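You operate a simulated robot arm through the tools that you are given. There is no shell and no other tool.

You run a simulated robot arm. Do the job below in one go: nothing can be reset, and whatever is moved stays where it is left.

TASK
Set the feeder up for the job on the card.
Fine: both guides, speed and batch as on the card; gate gap from the thickness chart.

It is judged by the outcome, as a careful person would: the job done as asked, and still so three seconds after it is handed in. It fails if anything else is knocked over, pushed out of place, dropped, spilled or broken.

THE ROBOT
A 6-joint arm with a two-finger gripper, fixed in place. Base frame: the origin is at the foot of the arm, x ahead of it, y to its left, z up; the work surface is at about z = 830. Readings come in mm, rad, newtons and seconds.
Its first joint turns from -2.897 to 2.897 rad. Payload 3.43 kg.
The tool frame sits at the grasp point between the pads (the TCP): z along the fingers, y along the line on which they close. The tips reach 20 mm beyond it. Largest opening 190 mm; the body of the gripper starts 248 mm behind the TCP.
Orientation is told as [roll, pitch, yaw] about the base's x, y, z axes, in that order, counted from this pose: with the fingers straight down and closing along the base's y, the tool's x points along the base's -x, its y along +y and its z along -z.

THE INTERFACE
- The arm moves only by the tool arm_command. Its argument "rows" is a list of rows, each an object of numbers (a shift or turn left out is 0, a gripper value left out holds the last): "fingers": the gripper command, from -1 (shut) to 1 (fully open), values between in proportion; "x", "y", "z": the shift along the tool's x, y, z in units of 30 mm (1.0 is 30 mm); "rx", "ry", "rz": the turn, a rotation vector about the tool's x, y, z in units of 6 degrees (1.0 is 6 degrees). In form: [{"fingers": .., "x": .., "y": .., "z": .., "rx": .., "ry": .., "rz": ..}, ...]. A call has 1 to 20 rows; each row shifts and turns the commanded pose from where the row before left it, along the tool's axes as they then stand. A call with a number of a shift or a turn outside -1 to 1 is refused whole. Rows are played at 5 a second. More than 50 mm and 0.15 rad between two rows, or a gripper value outside its range, and nothing of the call is played. A pose out of reach is approached as far as the arm can. The call stops where the force on the tool passes 50 N (or 10 N more than at its start, if that is more) or the arm is blocked; 0.2 s more then pass. Each finger travels about 153 mm/s and halts on what it meets, pressing with about 23 N; the grip force reading is that of the motor and also rises with nothing between the fingers. The clock runs only during rows and for 0.2 s after the last one: add rows that do not move to give the fingers time. The reply holds the time, the measured pose of the TCP, the force on the tool along the base axes, the opening and the grip force, in the units named above and with some noise, with the torque about the TCP (base axes, N m) and any sound that the robot's microphone picked up.
- Cameras (640 x 400 px; columns grow to the right, rows downward): "scene" is fixed at [220.4, -649.1, 1546.8]; the picture's right is [0.34, -0.94, 0.00], its down [-0.77, -0.27, -0.57] and it looks along [0.54, 0.19, -0.82] (base axes); focal length 214 px, centre (320, 200). "wrist" rides on the gripper at [70, -8, -288] in the tool frame; the picture's right is [0.12, 0.99, 0.00], its down [-0.96, 0.11, -0.25] and it looks along [-0.25, 0.03, 0.97] (tool axes); focal length 261 px, centre (320, 200). There is no depth. A picture from a camera that has moved, and an enlarged one, comes with that camera's place and axes in the base frame and with its lens.
- grab_frame(camera): a new picture of that camera. The clock stands still meanwhile.
- raise_lower(by): slides the trunk up (or, below 0, down) by that many mm; the arm rides with it, the base frame stays. It gives what a move gives, with no picture.
- enlarge(camera, box): a new picture of the part [left, top, right, bottom] of that camera's present view, enlarged. The clock stands still meanwhile.
- sign_off(): hands the job in; it is judged then, once.

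Nothing tells you positions but the pictures and the camera data. Unless the task says otherwise, let go and move clear before handing in.

The tools are called after "Request:" as a command line: name --argument value ..., lists and objects as JSON in quotes. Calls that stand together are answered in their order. arm_command: Moves the arm, as the interface text tells. Its arguments: {"type":"object","properties":{"rows":{"type":"array","items":{"type":"object","properties":{"fingers":{"type":"number"},"x":{"type":"number"},"y":{"type":"number"},"z":{"type":"number"},"rx":{"type":"number"},"ry":{"type":"number"},"rz":{"type":"number"}}}}},"required":["rows"]} The other tools are called the same way: raise_lower (by) slides the trunk up or down; grab_frame (camera) takes a picture; enlarge (camera, box) takes an enlarged picture of a part of a camera's view; sign_off () hands the job in.

At the start:

```text
clock: 0.0
position: [512.4, -432.1, 1396.3]
orientation: [0.0, 0.0, 0.002]
ft_force: [0.6, 0.5, 0.9]
torque: [-0.02, -0.02, -0.01]
opening: 189.8
grasp_force: 0.1
trunk travel left (down, up): [-375.0, 65.0]
```

scene: 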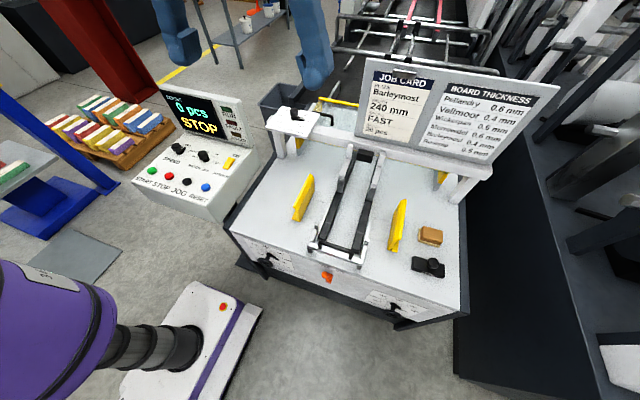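
wrist: 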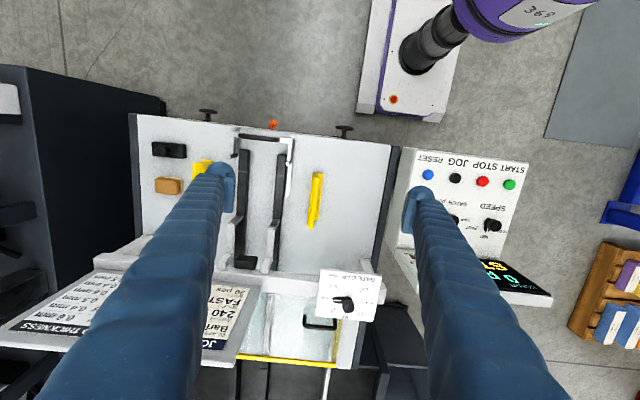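

I see a feeder table with two yellow guides, a control box with knobs and buttons, a gate gap dial, a job card and a thickness chart. I'll take enlarged views to read everything before I move.

Request:
enlarge --camera "scene" --box '[350, 50, 450, 150]'

Request:
enlarge --camera "scene" --box '[430, 70, 550, 165]'

Request:
enlarge --camera "scene" --box '[120, 80, 260, 220]'

Request:
enlarge --camera "scene" --box '[220, 90, 480, 330]'

Request:
enlarge --camera "wrist" --box '[390, 140, 560, 310]'

Request:
enlarge --camera "wrist" --box '[120, 100, 400, 380]'

```text
4.00 times, centred on (400, 100) of scene
camera zoom: at [220.4, -649.1, 1546.8], right [0.34, -0.94, 0.0], down [-0.77, -0.27, -0.57], along [0.54, 0.19, -0.82], focal length 858 px, centre (0, 600)
```

zoom: 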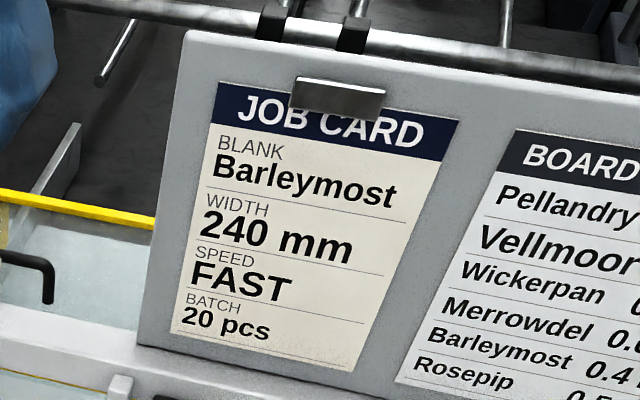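

```text
4.21 times, centred on (490, 118) of scene
camera zoom: at [220.4, -649.1, 1546.8], right [0.34, -0.94, 0.0], down [-0.77, -0.27, -0.57], along [0.54, 0.19, -0.82], focal length 903 px, centre (-396, 547)
```

zoom: 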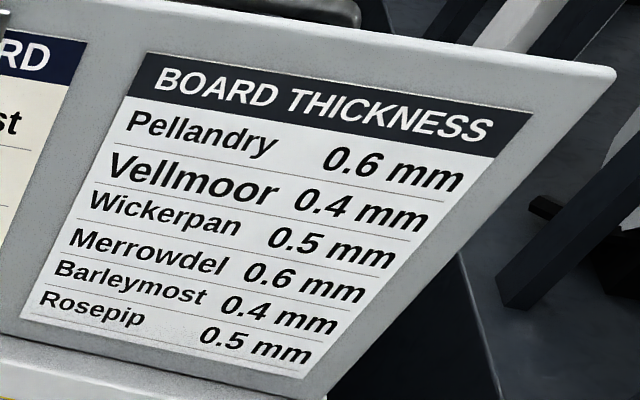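

```text
2.86 times, centred on (190, 150) of scene
camera zoom: at [220.4, -649.1, 1546.8], right [0.34, -0.94, 0.0], down [-0.77, -0.27, -0.57], along [0.54, 0.19, -0.82], focal length 613 px, centre (691, 343)
```

zoom: 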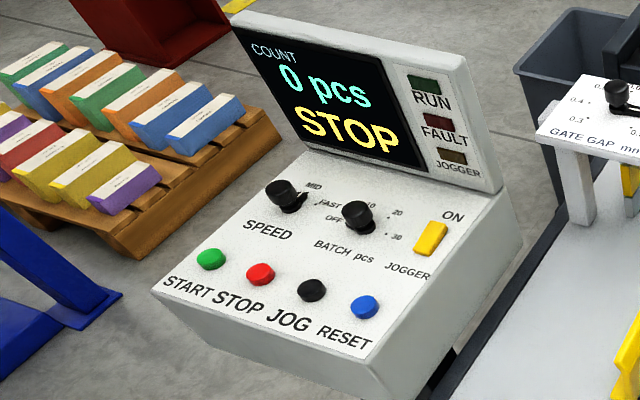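

```text
1.67 times, centred on (350, 210) of scene
camera zoom: at [220.4, -649.1, 1546.8], right [0.34, -0.94, 0.0], down [-0.77, -0.27, -0.57], along [0.54, 0.19, -0.82], focal length 358 px, centre (270, 183)
```

zoom: 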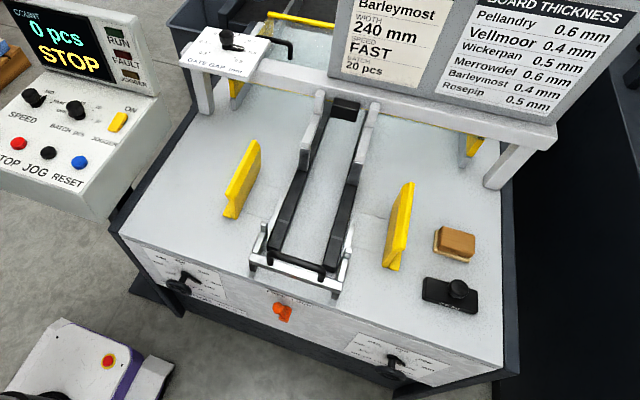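

```text
2.35 times, centred on (475, 225) of wrist
camera zoom: at [442.5, -440.4, 1683.5], right [-0.12, 0.99, 0.0], down [0.96, 0.12, 0.25], along [0.25, 0.03, -0.97], focal length 613 px, centre (-45, 141)
```

zoom: 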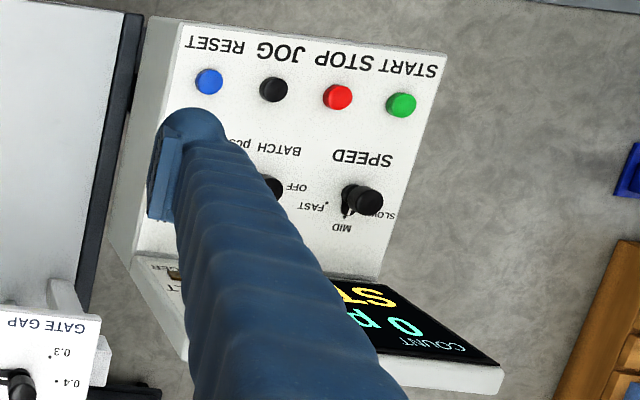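

```text
1.43 times, centred on (260, 240) of wrist
camera zoom: at [442.5, -440.4, 1683.5], right [-0.12, 0.99, 0.0], down [0.96, 0.12, 0.25], along [0.25, 0.03, -0.97], focal length 372 px, centre (406, 143)
```

zoom: 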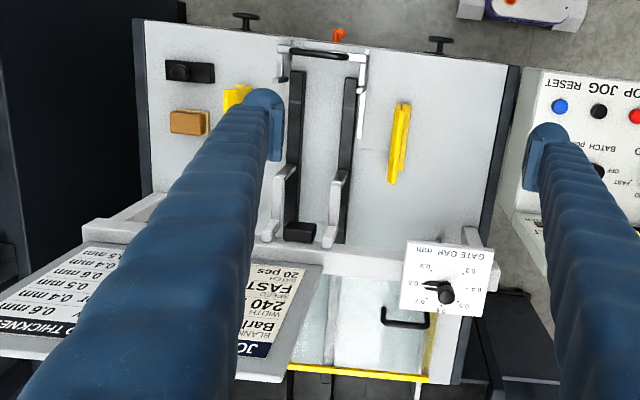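

The card reads Barleymost, width 240 mm, speed FAST, batch 20; the chart gives Barleymost 0.4 mm. Next I'll look closely at the front-face knobs, the gate dial and the control panel.

Request:
enlarge --camera "scene" --box '[235, 235, 315, 285]'

Request:
enlarge --camera "scene" --box '[300, 255, 360, 293]'

Request:
enlarge --camera "scene" --box '[355, 280, 435, 330]'

Request:
enlarge --camera "scene" --box '[255, 95, 335, 145]'

Request:
enlarge --camera "scene" --box '[155, 130, 245, 190]'

Request:
enlarge --camera "scene" --box '[400, 215, 460, 285]'

Request:
enlarge --camera "wrist" --box '[310, 260, 390, 330]'

Request:
enlarge --camera "wrist" --box '[190, 90, 370, 200]'

```text
8.00 times, centred on (275, 260) of scene
camera zoom: at [220.4, -649.1, 1546.8], right [0.34, -0.94, 0.0], down [-0.77, -0.27, -0.57], along [0.54, 0.19, -0.82], focal length 1716 px, centre (680, -280)
```

zoom: 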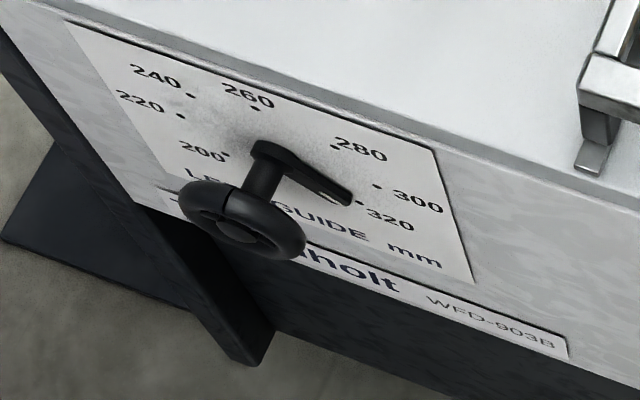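

```text
10.53 times, centred on (330, 274) of scene
camera zoom: at [220.4, -649.1, 1546.8], right [0.34, -0.94, 0.0], down [-0.77, -0.27, -0.57], along [0.54, 0.19, -0.82], focal length 2258 px, centre (215, -579)
```

zoom: 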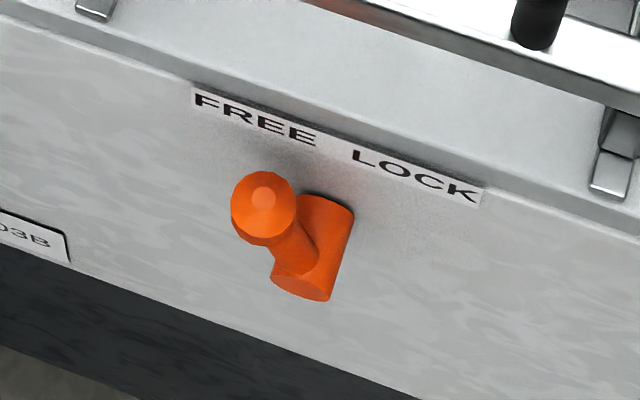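

```text
8.00 times, centred on (395, 305) of scene
camera zoom: at [220.4, -649.1, 1546.8], right [0.34, -0.94, 0.0], down [-0.77, -0.27, -0.57], along [0.54, 0.19, -0.82], focal length 1716 px, centre (-280, -640)
```

zoom: 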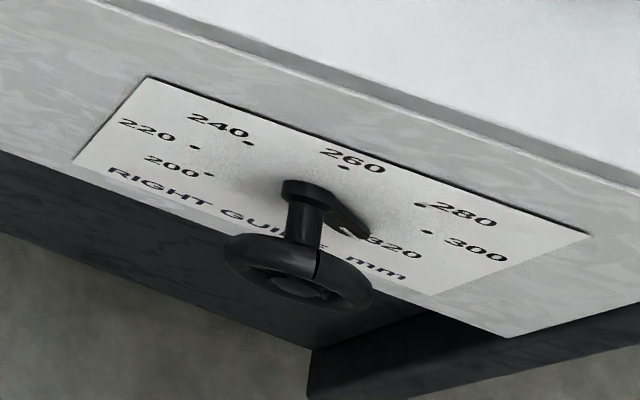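

```text
8.00 times, centred on (295, 120) of scene
camera zoom: at [220.4, -649.1, 1546.8], right [0.34, -0.94, 0.0], down [-0.77, -0.27, -0.57], along [0.54, 0.19, -0.82], focal length 1716 px, centre (520, 840)
```

zoom: 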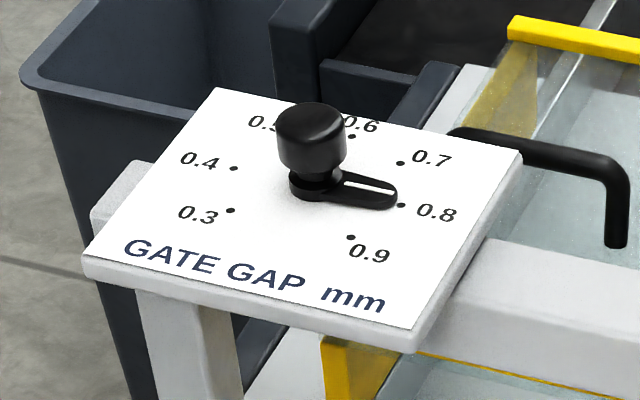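

```text
6.67 times, centred on (200, 160) of scene
camera zoom: at [220.4, -649.1, 1546.8], right [0.34, -0.94, 0.0], down [-0.77, -0.27, -0.57], along [0.54, 0.19, -0.82], focal length 1430 px, centre (1120, 467)
```

zoom: 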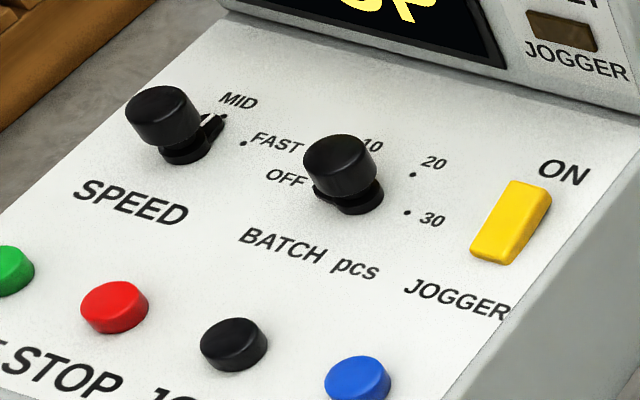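

```text
5.71 times, centred on (430, 250) of scene
camera zoom: at [220.4, -649.1, 1546.8], right [0.34, -0.94, 0.0], down [-0.77, -0.27, -0.57], along [0.54, 0.19, -0.82], focal length 1226 px, centre (-309, -86)
```

zoom: 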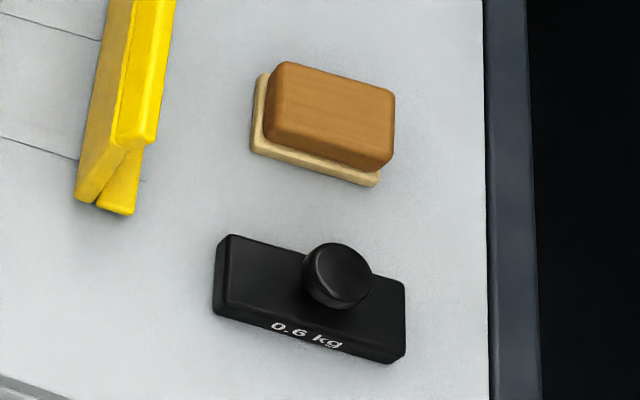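

```text
5.71 times, centred on (350, 295) of wrist
camera zoom: at [442.5, -440.4, 1683.5], right [-0.12, 0.99, 0.0], down [0.96, 0.12, 0.25], along [0.25, 0.03, -0.97], focal length 1489 px, centre (149, -343)
```

zoom: 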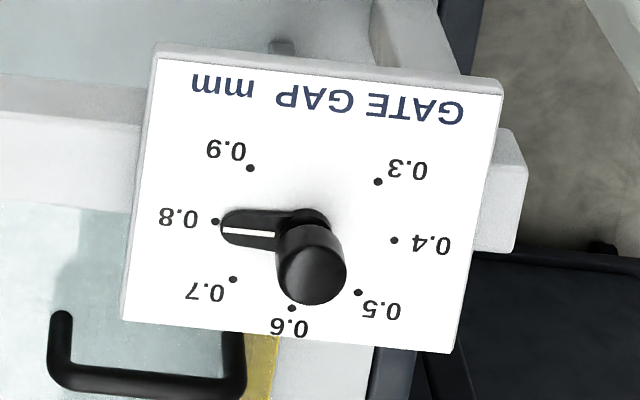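

```text
3.56 times, centred on (280, 145) of wrist
camera zoom: at [442.5, -440.4, 1683.5], right [-0.12, 0.99, 0.0], down [0.96, 0.12, 0.25], along [0.25, 0.03, -0.97], focal length 927 px, centre (462, 396)
```

zoom: 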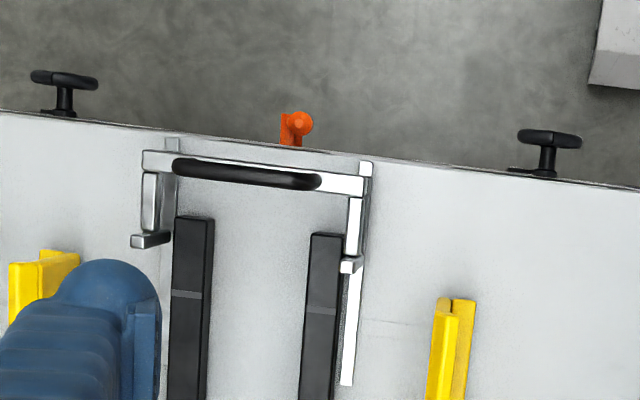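

Both guide pointers look to be at about 320 and the gate is at 0.8. Triangulation puts the gate dial hub near (884, -308, 1039), the speed knob near (667, 144, 890), and the guide wheels on the front face near x 412, z 710. I'll go above the gate dial first for a close look.

Request:
arm_command --rows '[{"fingers": 0.2, "x": -0.9, "y": 0.3}, {"x": -0.9, "y": 0.3}, {"x": -0.9, "y": 0.3}, {"x": -0.9, "y": 0.3}, {"x": -0.9, "y": 0.3}, {"x": -0.9, "y": 0.3}, {"x": -0.9, "y": 0.3}, {"x": -0.9, "y": 0.3}, {"x": -0.9, "y": 0.3}, {"x": -0.9, "y": 0.3}, {"x": -0.9, "y": 0.3}, {"x": -0.9, "y": 0.3}, {"x": -0.9, "y": 0.3}, {"x": -0.7, "y": 0.23}]'

Request:
grab_frame --camera "wrist"

Request:
grab_frame --camera "scene"

```text
clock: 3.0
position: [887.0, -305.4, 1394.2]
orientation: [0.001, 0.002, 0.0]
ft_force: [0.1, 0.7, -0.4]
torque: [0.02, 0.1, -0.02]
opening: 113.8
grasp_force: 0.0
trunk travel left (down, up): [-375.0, 65.0]
```

```text
taken
camera wrist: at [816.7, -315.9, 1682.1], right [-0.12, 0.99, 0.0], down [0.96, 0.12, 0.25], along [0.24, 0.03, -0.97], focal length 261 px, centre (320, 200)
```

wrist: 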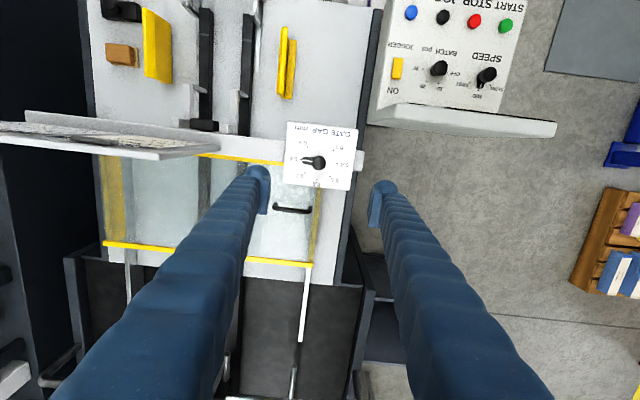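

```text
taken
```

scene: 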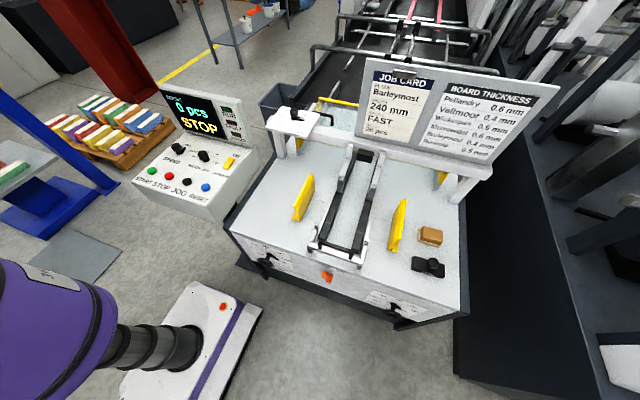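

The arm reaches there and the dial hub lies under the TCP at about (883, -308). I'll enlarge here to measure the knob, then descend.

Request:
enlarge --camera "wrist" --box '[270, 110, 370, 200]'

Request:
enlarge --camera "wrist" --box '[370, 0, 530, 130]'

Request:
arm_command --rows '[{"z": 0.95}, {"z": 0.95}, {"z": 0.95}, {"z": 0.95}, {"z": 0.95}, {"z": 0.95}]'

Request:
grab_frame --camera "wrist"

Request:
enlarge --camera "scene" --box '[255, 55, 375, 145]'

```text
4.44 times, centred on (320, 155) of wrist
camera zoom: at [816.7, -315.9, 1682.1], right [-0.12, 0.99, 0.0], down [0.96, 0.12, 0.25], along [0.24, 0.03, -0.97], focal length 1158 px, centre (320, 400)
```

zoom: 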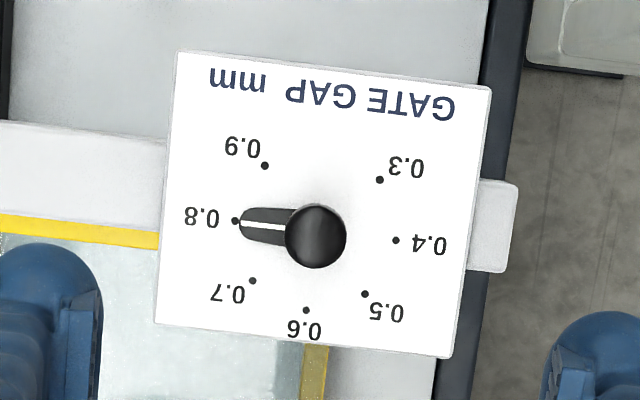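

```text
3.08 times, centred on (450, 65) of wrist
camera zoom: at [816.7, -315.9, 1682.1], right [-0.12, 0.99, 0.0], down [0.96, 0.12, 0.25], along [0.24, 0.03, -0.97], focal length 802 px, centre (-80, 615)
```

zoom: 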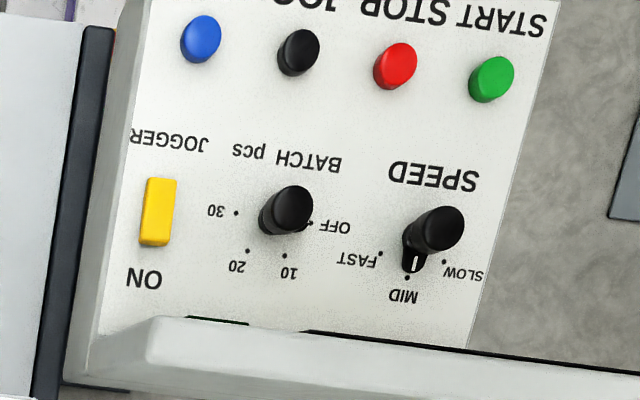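

```text
clock: 4.4
position: [886.1, -308.0, 1223.3]
orientation: [-0.002, -0.001, 0.002]
ft_force: [-0.1, 0.6, 0.0]
torque: [0.02, 0.05, 0.0]
opening: 114.1
grasp_force: 0.1
trunk travel left (down, up): [-375.0, 65.0]
```

```text
taken
camera wrist: at [815.2, -316.3, 1512.1], right [-0.12, 0.99, 0.0], down [0.96, 0.12, 0.25], along [0.24, 0.03, -0.97], focal length 261 px, centre (320, 200)
```

wrist: 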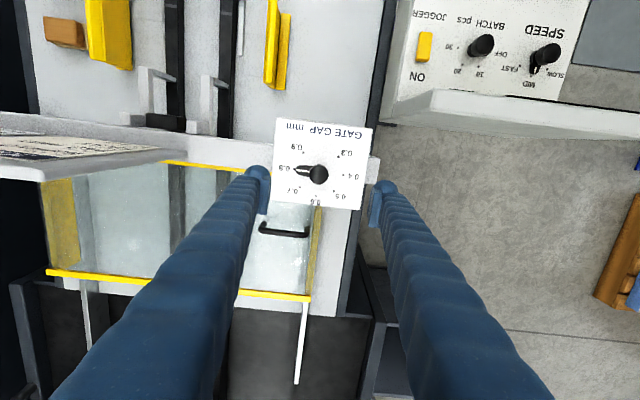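

```text
4.44 times, centred on (315, 100) of scene
camera zoom: at [220.4, -649.1, 1546.8], right [0.34, -0.94, 0.0], down [-0.77, -0.27, -0.57], along [0.54, 0.19, -0.82], focal length 953 px, centre (342, 644)
```

zoom: 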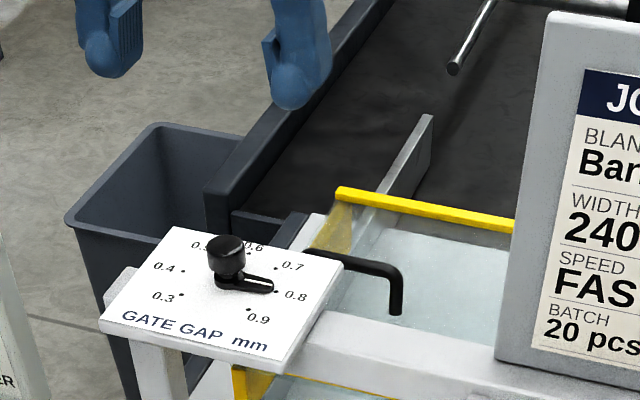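

The panel shows speed at MID and batch at OFF. I'm now 185 mm over the gate dial, and I'll enlarge it to fix the knob centre before rotating and gripping.

Request:
enlarge --camera "wrist" --box '[260, 110, 380, 220]'

Request:
enlarge --camera "scene" --box '[270, 100, 320, 132]'

```text
3.64 times, centred on (320, 165) of wrist
camera zoom: at [815.2, -316.3, 1512.1], right [-0.12, 0.99, 0.0], down [0.96, 0.12, 0.25], along [0.24, 0.03, -0.97], focal length 948 px, centre (320, 327)
```

zoom: 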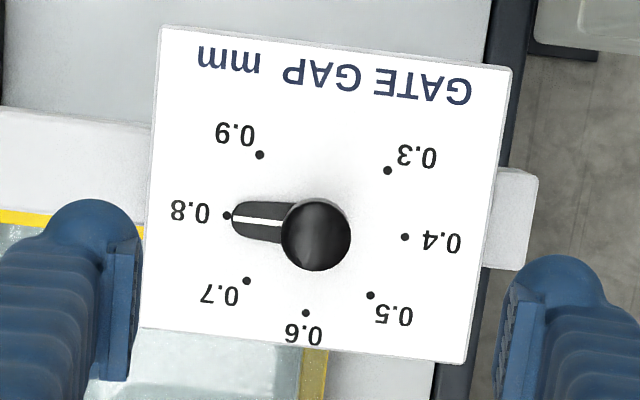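

```text
12.50 times, centred on (295, 116) of scene
camera zoom: at [220.4, -649.1, 1546.8], right [0.34, -0.94, 0.0], down [-0.77, -0.27, -0.57], along [0.54, 0.19, -0.82], focal length 2681 px, centre (632, 1250)
```

zoom: 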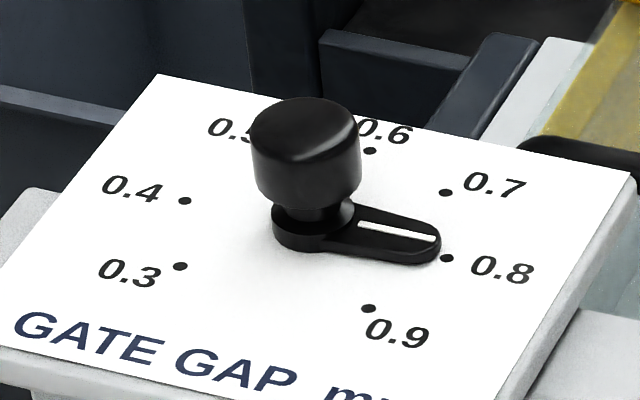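

The gate pointer is at 0.8, and 0.4 is exactly 180° counter-clockwise as seen from above. I'll pre-rotate the tool by -90° of yaw and come down part way so that one grip can turn the full 180°.

Request:
arm_command --rows '[{"rz": 1, "z": 0.2}, {"rz": 1, "z": 0.2}, {"rz": 1, "z": 0.2}, {"rz": 1, "z": 0.2}, {"rz": 1, "z": 0.2}, {"rz": 1, "z": 0.2}, {"rz": 1, "z": 0.2}, {"rz": 1, "z": 0.2}, {"rz": 1, "z": 0.2}, {"rz": 1, "z": 0.2}, {"rz": 1, "z": 0.2}, {"rz": 1, "z": 0.2}, {"rz": 1, "z": 0.2}, {"rz": 1, "z": 0.2}, {"rz": 1, "z": 0.2}, {}]'

Request:
grab_frame --camera "wrist"

Request:
enlarge --camera "scene" --box '[235, 40, 355, 140]'

```text
clock: 7.8
position: [884.8, -307.6, 1133.3]
orientation: [-0.002, 0.0, -1.57]
ft_force: [0.1, 0.4, 1.6]
torque: [-0.01, 0.0, 0.04]
opening: 114.2
grasp_force: 0.0
trunk travel left (down, up): [-375.0, 65.0]
```

```text
taken
camera wrist: at [877.1, -237.8, 1422.1], right [0.99, 0.12, 0.0], down [0.12, -0.96, 0.25], along [0.03, -0.25, -0.97], focal length 261 px, centre (320, 200)
```

wrist: 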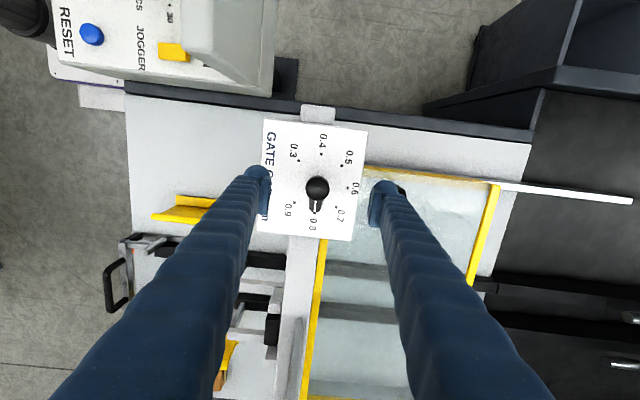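

```text
4.00 times, centred on (295, 90) of scene
camera zoom: at [220.4, -649.1, 1546.8], right [0.34, -0.94, 0.0], down [-0.77, -0.27, -0.57], along [0.54, 0.19, -0.82], focal length 858 px, centre (420, 640)
```

zoom: 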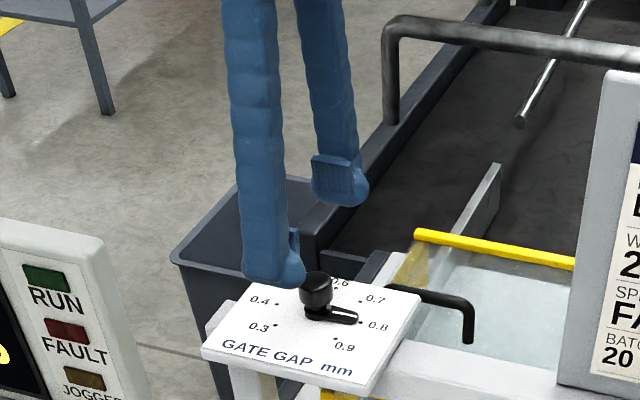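

The tool is rotated and the knob is between the fingers, about (-2, -2) mm off centre. I'll correct that, narrow the opening to 70 mm and descend to just above the knob.

Request:
arm_command --rows '[{"fingers": -0.26, "x": -0.077, "y": -0.067}, {}, {"z": 0.6}, {"z": 0.6}, {}]'

Request:
enlarge --camera "wrist" --box '[240, 120, 400, 250]'

Request:
enlarge --camera "scene" --box '[255, 75, 335, 135]'

```text
clock: 9.0
position: [882.5, -310.6, 1098.2]
orientation: [0.0, 0.001, -1.569]
ft_force: [0.4, 0.2, -0.4]
torque: [-0.01, -0.04, 0.05]
opening: 70.5
grasp_force: 0.0
trunk travel left (down, up): [-375.0, 65.0]
```

```text
3.08 times, centred on (320, 185) of wrist
camera zoom: at [874.4, -239.5, 1386.2], right [0.99, 0.12, 0.0], down [0.12, -0.96, 0.25], along [0.03, -0.25, -0.97], focal length 802 px, centre (320, 246)
```

zoom: 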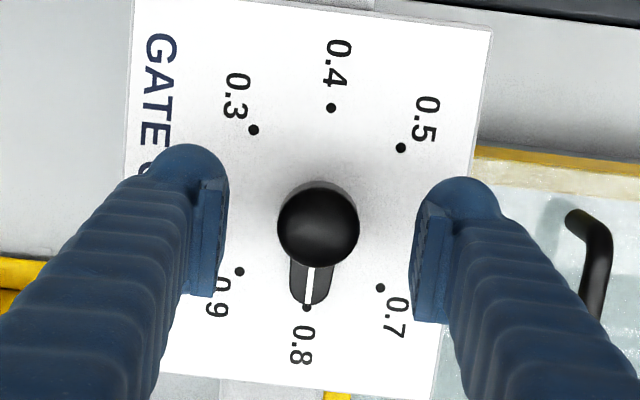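

```text
6.67 times, centred on (295, 105) of scene
camera zoom: at [220.4, -649.1, 1546.8], right [0.34, -0.94, 0.0], down [-0.77, -0.27, -0.57], along [0.54, 0.19, -0.82], focal length 1430 px, centre (487, 833)
```

zoom: 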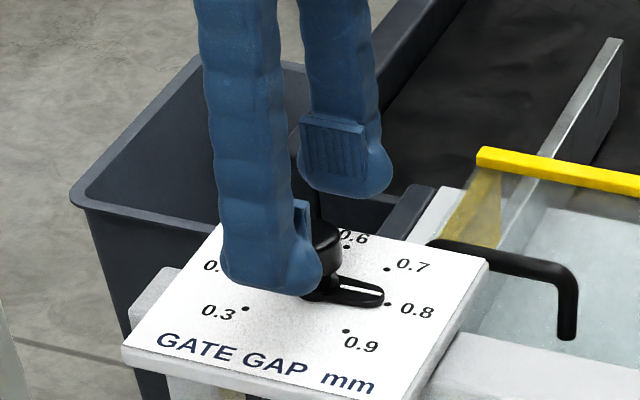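

The knob is centred between the pads. I'll descend the last 24 mm so the pads straddle the cap just above the pointer, then close.

Request:
arm_command --rows '[{"z": 0.4}, {"z": 0.4}, {}, {"fingers": -0.55}, {"fingers": -0.7}, {"fingers": -1}, {}, {}]'

Request:
enlarge --camera "wrist" --box '[240, 120, 400, 250]'

Request:
enlarge --camera "scene" --box '[255, 75, 335, 135]'

```text
clock: 10.8
position: [882.6, -308.9, 1073.7]
orientation: [-0.002, 0.001, -1.571]
ft_force: [-5.3, -0.4, -0.4]
torque: [0.04, 0.06, -0.03]
opening: 31.6
grasp_force: 44.8
trunk travel left (down, up): [-375.0, 65.0]
```

```text
3.08 times, centred on (320, 185) of wrist
camera zoom: at [874.1, -239.4, 1362.4], right [0.99, 0.12, 0.0], down [0.12, -0.96, 0.25], along [0.03, -0.25, -0.97], focal length 802 px, centre (320, 246)
```

zoom: 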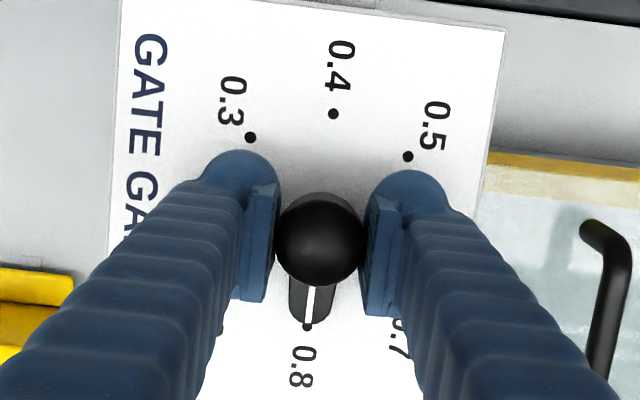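

```text
6.67 times, centred on (295, 105) of scene
camera zoom: at [220.4, -649.1, 1546.8], right [0.34, -0.94, 0.0], down [-0.77, -0.27, -0.57], along [0.54, 0.19, -0.82], focal length 1430 px, centre (487, 833)
```

zoom: 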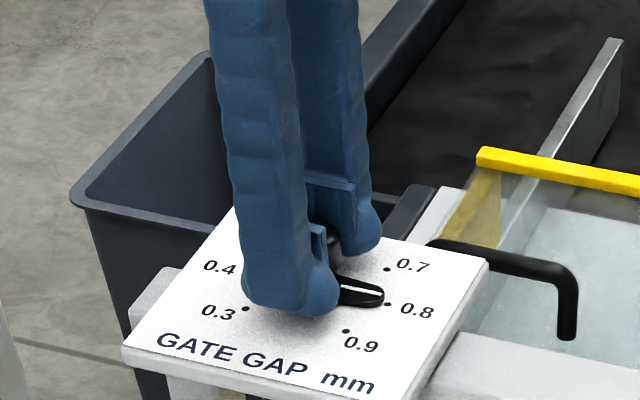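

I'm holding the cap (opening 31.6 mm). Now I'll turn it counter-clockwise, starting with a small test.

Request:
arm_command --rows '[{"rz": -1}, {"rz": -1}, {"rz": -1}, {"rz": -1}, {"rz": -1}, {}]'

Request:
enlarge --camera "wrist" --box '[240, 120, 400, 250]'

```text
clock: 12.2
position: [881.1, -309.5, 1074.8]
orientation: [-0.002, 0.0, -1.044]
ft_force: [-11.8, -1.8, -1.0]
torque: [0.01, 0.14, 0.0]
opening: 31.9
grasp_force: 44.9
trunk travel left (down, up): [-375.0, 65.0]
```

```text
3.08 times, centred on (320, 185) of wrist
camera zoom: at [839.7, -253.1, 1362.5], right [0.8, 0.6, 0.0], down [0.58, -0.77, 0.25], along [0.15, -0.2, -0.97], focal length 802 px, centre (320, 246)
```

zoom: 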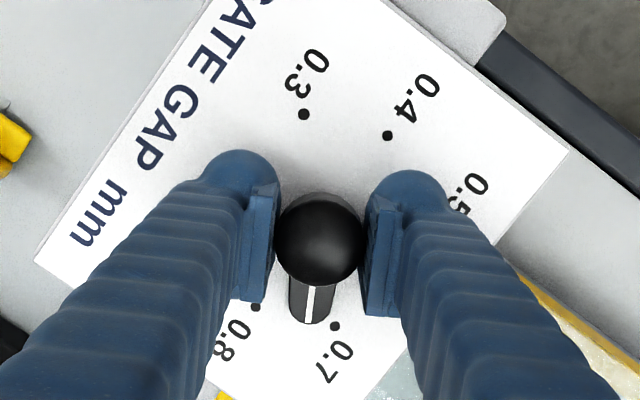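

The pointer follows the gripper. I'll continue with another 90° and check the side force.

Request:
arm_command --rows '[{"rz": -1}, {"rz": -1}, {"rz": -1}, {"rz": -1}, {"rz": -1}, {"rz": -1}, {"rz": -1}, {"rz": -1}, {"rz": -1}, {"rz": -1}, {}]'

Request:
enlarge --camera "wrist" --box '[240, 120, 400, 250]'

```text
clock: 14.6
position: [882.3, -309.9, 1075.1]
orientation: [0.0, 0.003, 0.002]
ft_force: [-18.5, -0.8, -8.1]
torque: [-0.01, 0.19, 0.0]
opening: 31.5
grasp_force: 45.0
trunk travel left (down, up): [-375.0, 65.0]
```

```text
3.08 times, centred on (320, 185) of wrist
camera zoom: at [811.8, -318.9, 1362.6], right [-0.12, 0.99, 0.0], down [0.96, 0.12, 0.25], along [0.24, 0.03, -0.97], focal length 802 px, centre (320, 246)
```

zoom: 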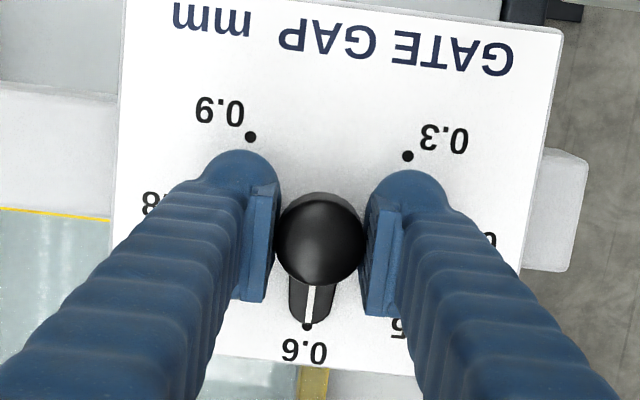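

At 0.6, halfway there. I'll shift about 1 mm to relieve the side force, then turn the other 90° to 0.4.

Request:
arm_command --rows '[{"x": 0.035}, {"rz": -1}, {"rz": -1}, {"rz": -1}, {"rz": -1}, {"rz": -1}, {"rz": -1}, {"rz": -1}, {"rz": -1}, {"rz": -1}, {"rz": -1}, {"rz": -1}, {"rz": -1}, {"rz": -1}, {"rz": -1}, {"rz": -1}, {}, {}]'

Request:
enlarge --camera "wrist" --box '[240, 120, 400, 250]'

Request:
enlarge --camera "scene" --box '[255, 75, 335, 135]'

```text
clock: 18.4
position: [881.9, -309.0, 1075.0]
orientation: [-0.001, 0.0, 1.571]
ft_force: [1.8, -4.7, 1.6]
torque: [-0.05, -0.02, 0.01]
opening: 31.4
grasp_force: 45.1
trunk travel left (down, up): [-375.0, 65.0]
```

```text
3.08 times, centred on (320, 185) of wrist
camera zoom: at [890.7, -380.7, 1362.6], right [-0.99, -0.12, 0.0], down [-0.12, 0.96, 0.25], along [-0.03, 0.25, -0.97], focal length 802 px, centre (320, 246)
```

zoom: 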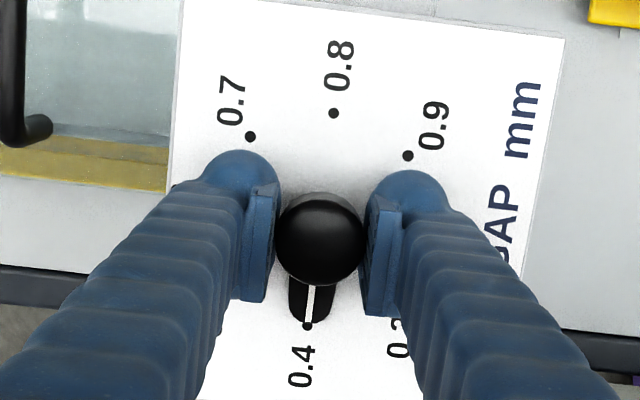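

```text
6.67 times, centred on (295, 105) of scene
camera zoom: at [220.4, -649.1, 1546.8], right [0.34, -0.94, 0.0], down [-0.77, -0.27, -0.57], along [0.54, 0.19, -0.82], focal length 1430 px, centre (487, 833)
```

zoom: 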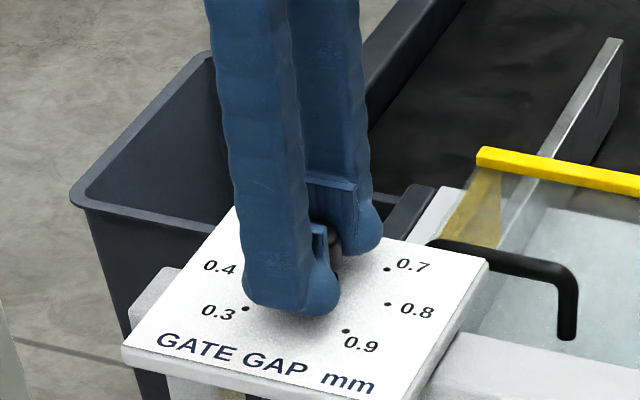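

The pointer now sits on the 0.4 dot. I'll open, lift off and check that it stays there.

Request:
arm_command --rows '[{"fingers": -0.5}, {"fingers": -0.26}, {}, {"z": -0.9}, {"z": -0.9}, {"z": -0.9}, {"z": -0.9}, {"z": -0.9}, {}]'

Request:
enlarge --camera "wrist" --box '[260, 110, 380, 220]'

Request:
enlarge --camera "scene" --box '[255, 75, 335, 135]'

```text
clock: 20.4
position: [881.7, -310.5, 1209.3]
orientation: [0.0, 0.001, 1.572]
ft_force: [0.4, 0.2, -0.5]
torque: [-0.01, 0.01, 0.05]
opening: 70.2
grasp_force: 0.1
trunk travel left (down, up): [-375.0, 65.0]
```

```text
3.64 times, centred on (320, 165) of wrist
camera zoom: at [891.2, -381.0, 1497.5], right [-0.99, -0.12, 0.0], down [-0.12, 0.96, 0.25], along [-0.03, 0.25, -0.97], focal length 948 px, centre (320, 327)
```

zoom: 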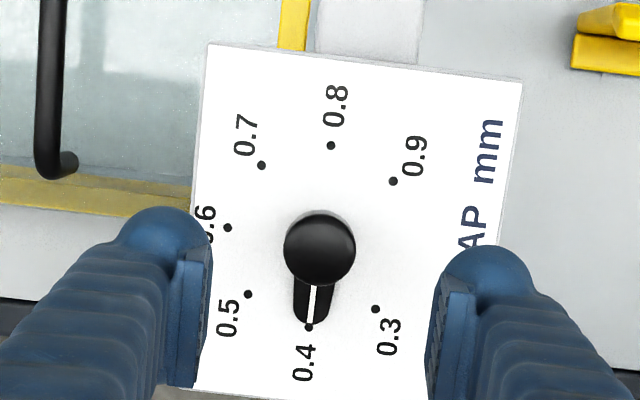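

```text
6.67 times, centred on (295, 105) of scene
camera zoom: at [220.4, -649.1, 1546.8], right [0.34, -0.94, 0.0], down [-0.77, -0.27, -0.57], along [0.54, 0.19, -0.82], focal length 1430 px, centre (487, 833)
```

zoom: 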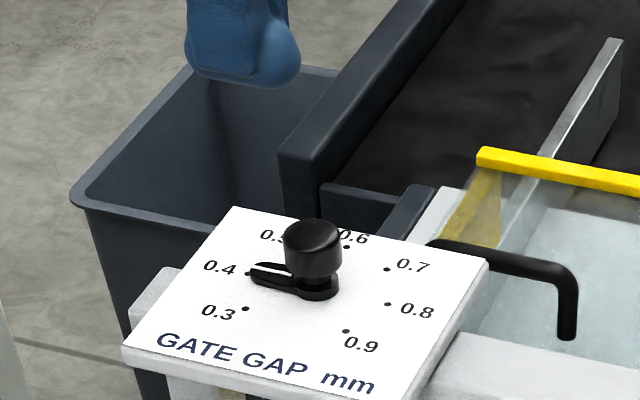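

Gate gap is set at 0.4. Next is the control panel: I re-triangulated the speed knob to about (630, 68, 985). I'll rise, unwind the wrist and move above the panel.

Request:
arm_command --rows '[{"rz": 1, "z": -0.2}, {"rz": 1, "z": -0.2}, {"rz": 1, "z": -0.2}, {"rz": 1, "z": -0.2}, {"rz": 1, "z": -0.2}, {"rz": 1, "z": -0.2}, {"rz": 1, "z": -0.2}, {"rz": 1, "z": -0.2}, {"rz": 1, "z": -0.2}, {"rz": 1, "z": -0.2}, {"rz": 1, "z": -0.2}, {"rz": 1, "z": -0.2}, {"rz": 1, "z": -0.2}, {"rz": 1, "z": -0.2}, {"rz": 1, "z": -0.2}, {}]'

Request:
arm_command --rows '[{"x": 0.8, "y": 0.9}, {"x": 0.8, "y": 0.9}, {"x": 0.8, "y": 0.9}, {"x": 0.8, "y": 0.9}, {"x": 0.8, "y": 0.9}, {"x": 0.8, "y": 0.9}, {"x": 0.8, "y": 0.9}, {"x": 0.8, "y": 0.9}, {"x": 0.8, "y": 0.9}, {"x": 0.8, "y": 0.9}, {"x": 0.8, "y": 0.9}, {}]'

Request:
grab_frame --camera "wrist"

Request:
grab_frame --camera "scene"

```text
clock: 23.8
position: [881.6, -308.9, 1300.0]
orientation: [0.0, 0.003, 0.0]
ft_force: [-0.8, 0.3, 0.5]
torque: [0.04, 0.0, -0.01]
opening: 70.0
grasp_force: 0.0
trunk travel left (down, up): [-375.0, 65.0]
```

```text
clock: 26.4
position: [618.6, -12.3, 1299.5]
orientation: [0.001, 0.002, -0.001]
ft_force: [-0.2, 0.0, -1.4]
torque: [0.0, 0.07, 0.04]
opening: 70.2
grasp_force: 0.0
trunk travel left (down, up): [-375.0, 65.0]
```

```text
taken
camera wrist: at [548.7, -21.3, 1587.4], right [-0.12, 0.99, 0.0], down [0.96, 0.12, 0.25], along [0.24, 0.03, -0.97], focal length 261 px, centre (320, 200)
```

wrist: 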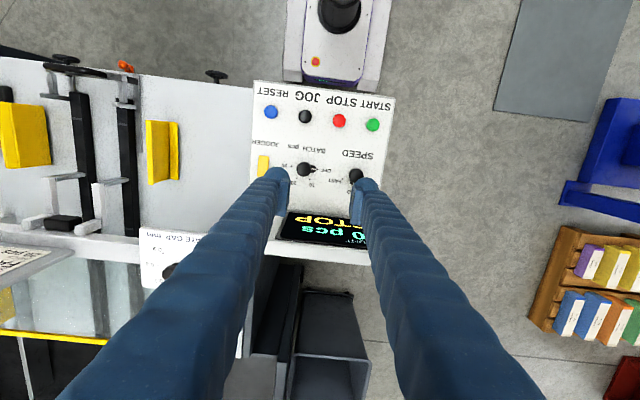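

```text
taken
```

scene: 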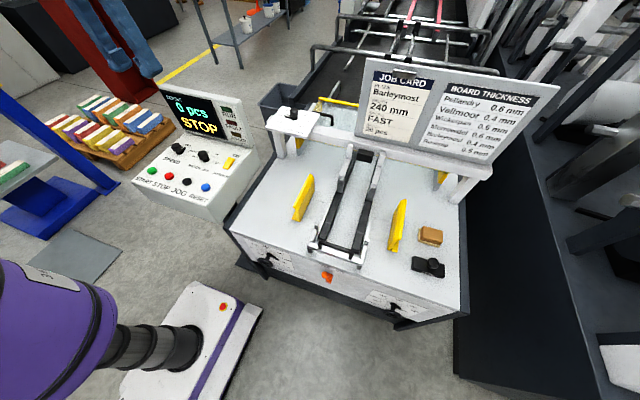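

I'm above the panel. I'll zoom in on the knobs to measure positions and the panel tilt.

Request:
enlarge --camera "wrist" --box '[240, 70, 400, 220]'

Request:
arm_command --rows '[{"x": 0.9}, {"x": 0.9}, {"x": 0.9}, {"x": 0.9}, {"x": 0.9}, {"x": 0.5}, {}]'

Request:
grab_frame --camera "wrist"

Request:
enlarge --camera "wrist" --box '[240, 120, 400, 270]'

```text
2.67 times, centred on (320, 145) of wrist
camera zoom: at [548.7, -21.3, 1587.4], right [-0.12, 0.99, 0.0], down [0.96, 0.12, 0.25], along [0.24, 0.03, -0.97], focal length 695 px, centre (320, 347)
```

zoom: 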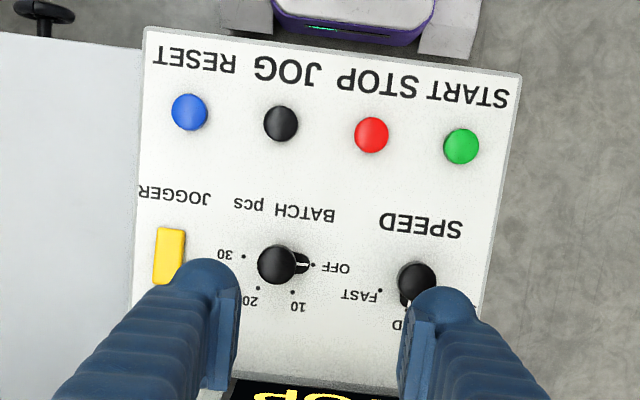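

```text
clock: 28.0
position: [467.9, -12.5, 1300.6]
orientation: [0.0, 0.003, 0.002]
ft_force: [0.7, 0.1, 0.1]
torque: [-0.03, -0.03, -0.03]
opening: 70.3
grasp_force: 0.1
trunk travel left (down, up): [-375.0, 65.0]
```

```text
taken
camera wrist: at [397.4, -21.7, 1588.4], right [-0.12, 0.99, 0.0], down [0.96, 0.12, 0.25], along [0.24, 0.03, -0.97], focal length 261 px, centre (320, 200)
```

wrist: 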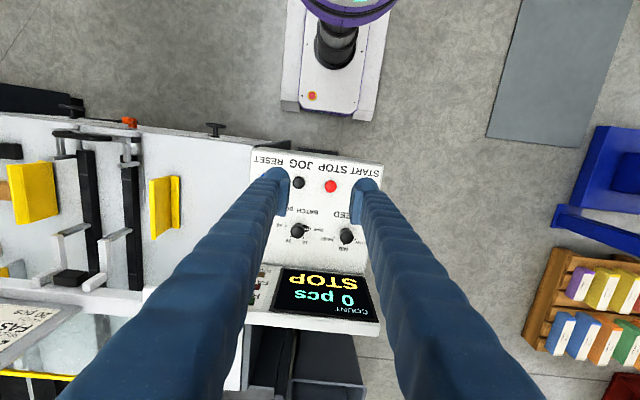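

```text
2.67 times, centred on (320, 195) of wrist
camera zoom: at [397.4, -21.7, 1588.4], right [-0.12, 0.99, 0.0], down [0.96, 0.12, 0.25], along [0.24, 0.03, -0.97], focal length 695 px, centre (320, 213)
```

zoom: 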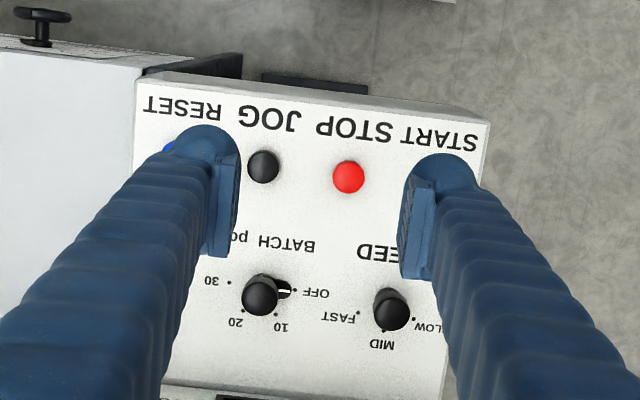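

The panel surface comes out nearly horizontal at z ≈ 970, with the batch hub near (628, -48) and the speed hub near (628, 71). Batch needs 120° clockwise (OFF to 20) and speed 60° clockwise (MID to FAST). I'll go above the batch knob with yaw +90°.

Request:
arm_command --rows '[{"x": -0.892, "y": -0.2}, {"x": -0.892, "y": -0.2}, {"x": -0.892, "y": -0.2}, {"x": -0.892, "y": -0.2}, {"x": -0.892, "y": -0.2}, {"x": -0.892, "y": -0.2}, {}]'

Request:
arm_command --rows '[{"rz": -1, "z": 0.4}, {"rz": -1, "z": 0.4}, {"rz": -1, "z": 0.4}, {"rz": -1, "z": 0.4}, {"rz": -1, "z": 0.4}, {"rz": -1, "z": 0.4}, {"rz": -1, "z": 0.4}, {"rz": -1, "z": 0.4}, {"rz": -1, "z": 0.4}, {"rz": -1, "z": 0.4}, {"rz": -1, "z": 0.4}, {"rz": -1, "z": 0.4}, {"rz": -1, "z": 0.4}, {"rz": -1, "z": 0.4}, {"rz": -1, "z": 0.4}, {}]'

Request:
enlarge --camera "wrist" --box '[240, 110, 400, 250]'

Request:
enlarge --camera "scene" --box '[140, 80, 260, 200]'

```text
clock: 29.6
position: [629.2, -47.3, 1300.4]
orientation: [-0.001, 0.001, 0.001]
ft_force: [-0.1, 0.3, -0.2]
torque: [0.01, -0.07, -0.03]
opening: 70.3
grasp_force: 0.0
trunk travel left (down, up): [-375.0, 65.0]
```

```text
clock: 33.0
position: [626.6, -47.4, 1119.7]
orientation: [0.002, 0.0, 1.573]
ft_force: [0.5, -0.5, -0.2]
torque: [-0.01, -0.03, 0.01]
opening: 70.4
grasp_force: 0.1
trunk travel left (down, up): [-375.0, 65.0]
```

```text
2.86 times, centred on (320, 180) of wrist
camera zoom: at [636.4, -119.6, 1407.3], right [-0.99, -0.12, 0.0], down [-0.12, 0.96, 0.25], along [-0.03, 0.25, -0.97], focal length 745 px, centre (320, 257)
```

zoom: 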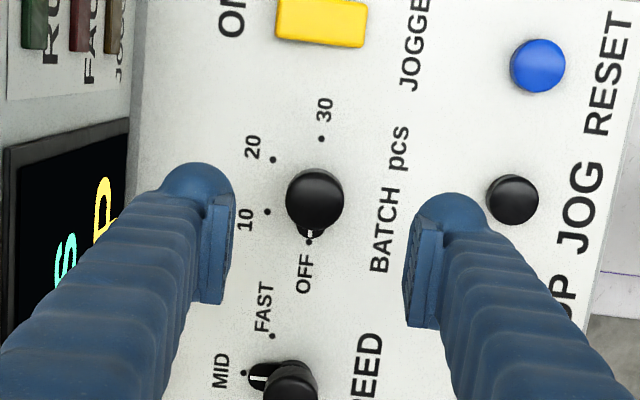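

```text
3.33 times, centred on (200, 140) of scene
camera zoom: at [220.4, -649.1, 1546.8], right [0.34, -0.94, 0.0], down [-0.77, -0.27, -0.57], along [0.54, 0.19, -0.82], focal length 715 px, centre (720, 400)
```

zoom: 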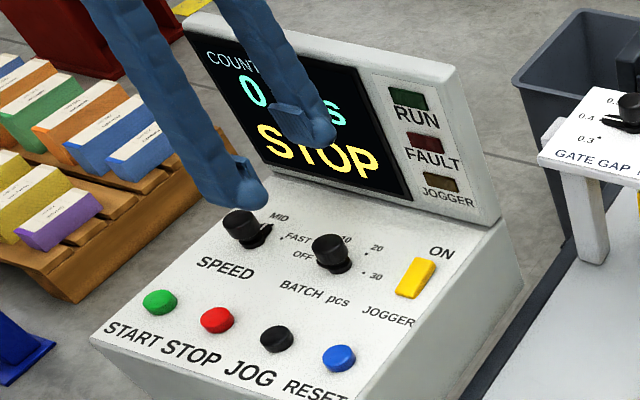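

The knob is almost exactly under the TCP. I'll descend to just above it and re-check the centring.

Request:
arm_command --rows '[{"z": 0.8}, {"z": 0.8}, {"z": 0.8}, {"z": 0.4}, {}]'

Request:
enlarge --camera "wrist" --box '[240, 120, 400, 250]'

Request:
enlarge --camera "scene" --box '[160, 120, 250, 180]'

```text
clock: 34.2
position: [627.7, -48.8, 1035.3]
orientation: [0.002, 0.001, 1.572]
ft_force: [1.1, 0.5, 1.0]
torque: [0.03, 0.03, -0.01]
opening: 70.2
grasp_force: 0.1
trunk travel left (down, up): [-375.0, 65.0]
```

```text
3.08 times, centred on (320, 185) of wrist
camera zoom: at [637.1, -119.6, 1323.2], right [-0.99, -0.12, 0.0], down [-0.12, 0.96, 0.25], along [-0.03, 0.25, -0.97], focal length 802 px, centre (320, 246)
```

zoom: 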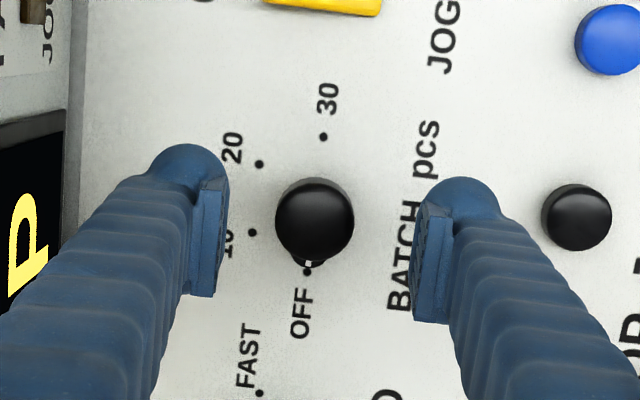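

```text
6.67 times, centred on (205, 150) of scene
camera zoom: at [220.4, -649.1, 1546.8], right [0.34, -0.94, 0.0], down [-0.77, -0.27, -0.57], along [0.54, 0.19, -0.82], focal length 1430 px, centre (1087, 533)
```

zoom: 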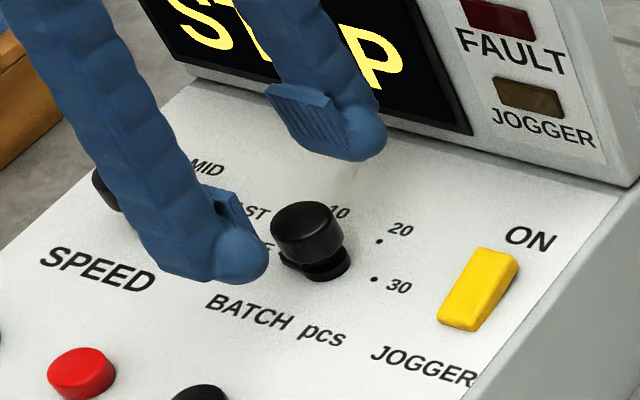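

It's centred within about 2 mm. I'll shift slightly, descend to the cap and close.

Request:
arm_command --rows '[{"y": -0.05}, {"z": 0.45}, {"z": 0.45}, {}, {"fingers": -0.55}, {"fingers": -0.7}, {"fingers": -1}, {}, {}]'

Request:
enlarge --camera "wrist" --box '[240, 120, 400, 250]'

Request:
enlarge --camera "scene" --box '[160, 120, 250, 180]'

```text
clock: 36.2
position: [629.8, -49.9, 1008.9]
orientation: [0.0, 0.0, 1.574]
ft_force: [5.0, -0.4, -0.9]
torque: [0.04, -0.04, -0.03]
opening: 31.0
grasp_force: 45.0
trunk travel left (down, up): [-375.0, 65.0]
```

```text
3.08 times, centred on (320, 185) of wrist
camera zoom: at [639.1, -119.8, 1296.5], right [-0.99, -0.12, 0.0], down [-0.12, 0.96, 0.25], along [-0.03, 0.25, -0.97], focal length 802 px, centre (320, 246)
```

zoom: 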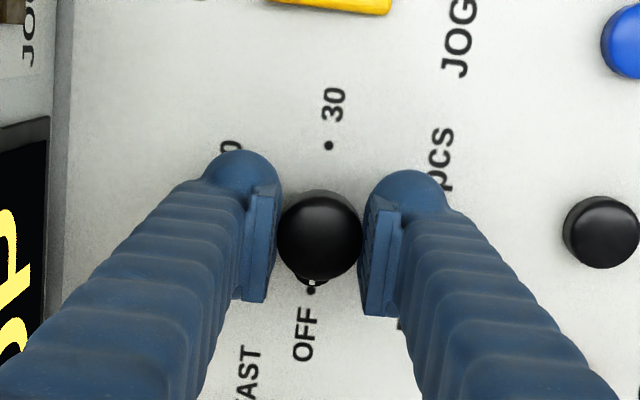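

```text
6.67 times, centred on (205, 150) of scene
camera zoom: at [220.4, -649.1, 1546.8], right [0.34, -0.94, 0.0], down [-0.77, -0.27, -0.57], along [0.54, 0.19, -0.82], focal length 1430 px, centre (1087, 533)
```

zoom: 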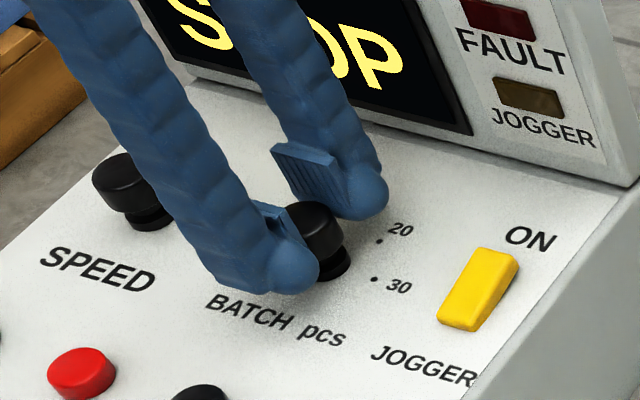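

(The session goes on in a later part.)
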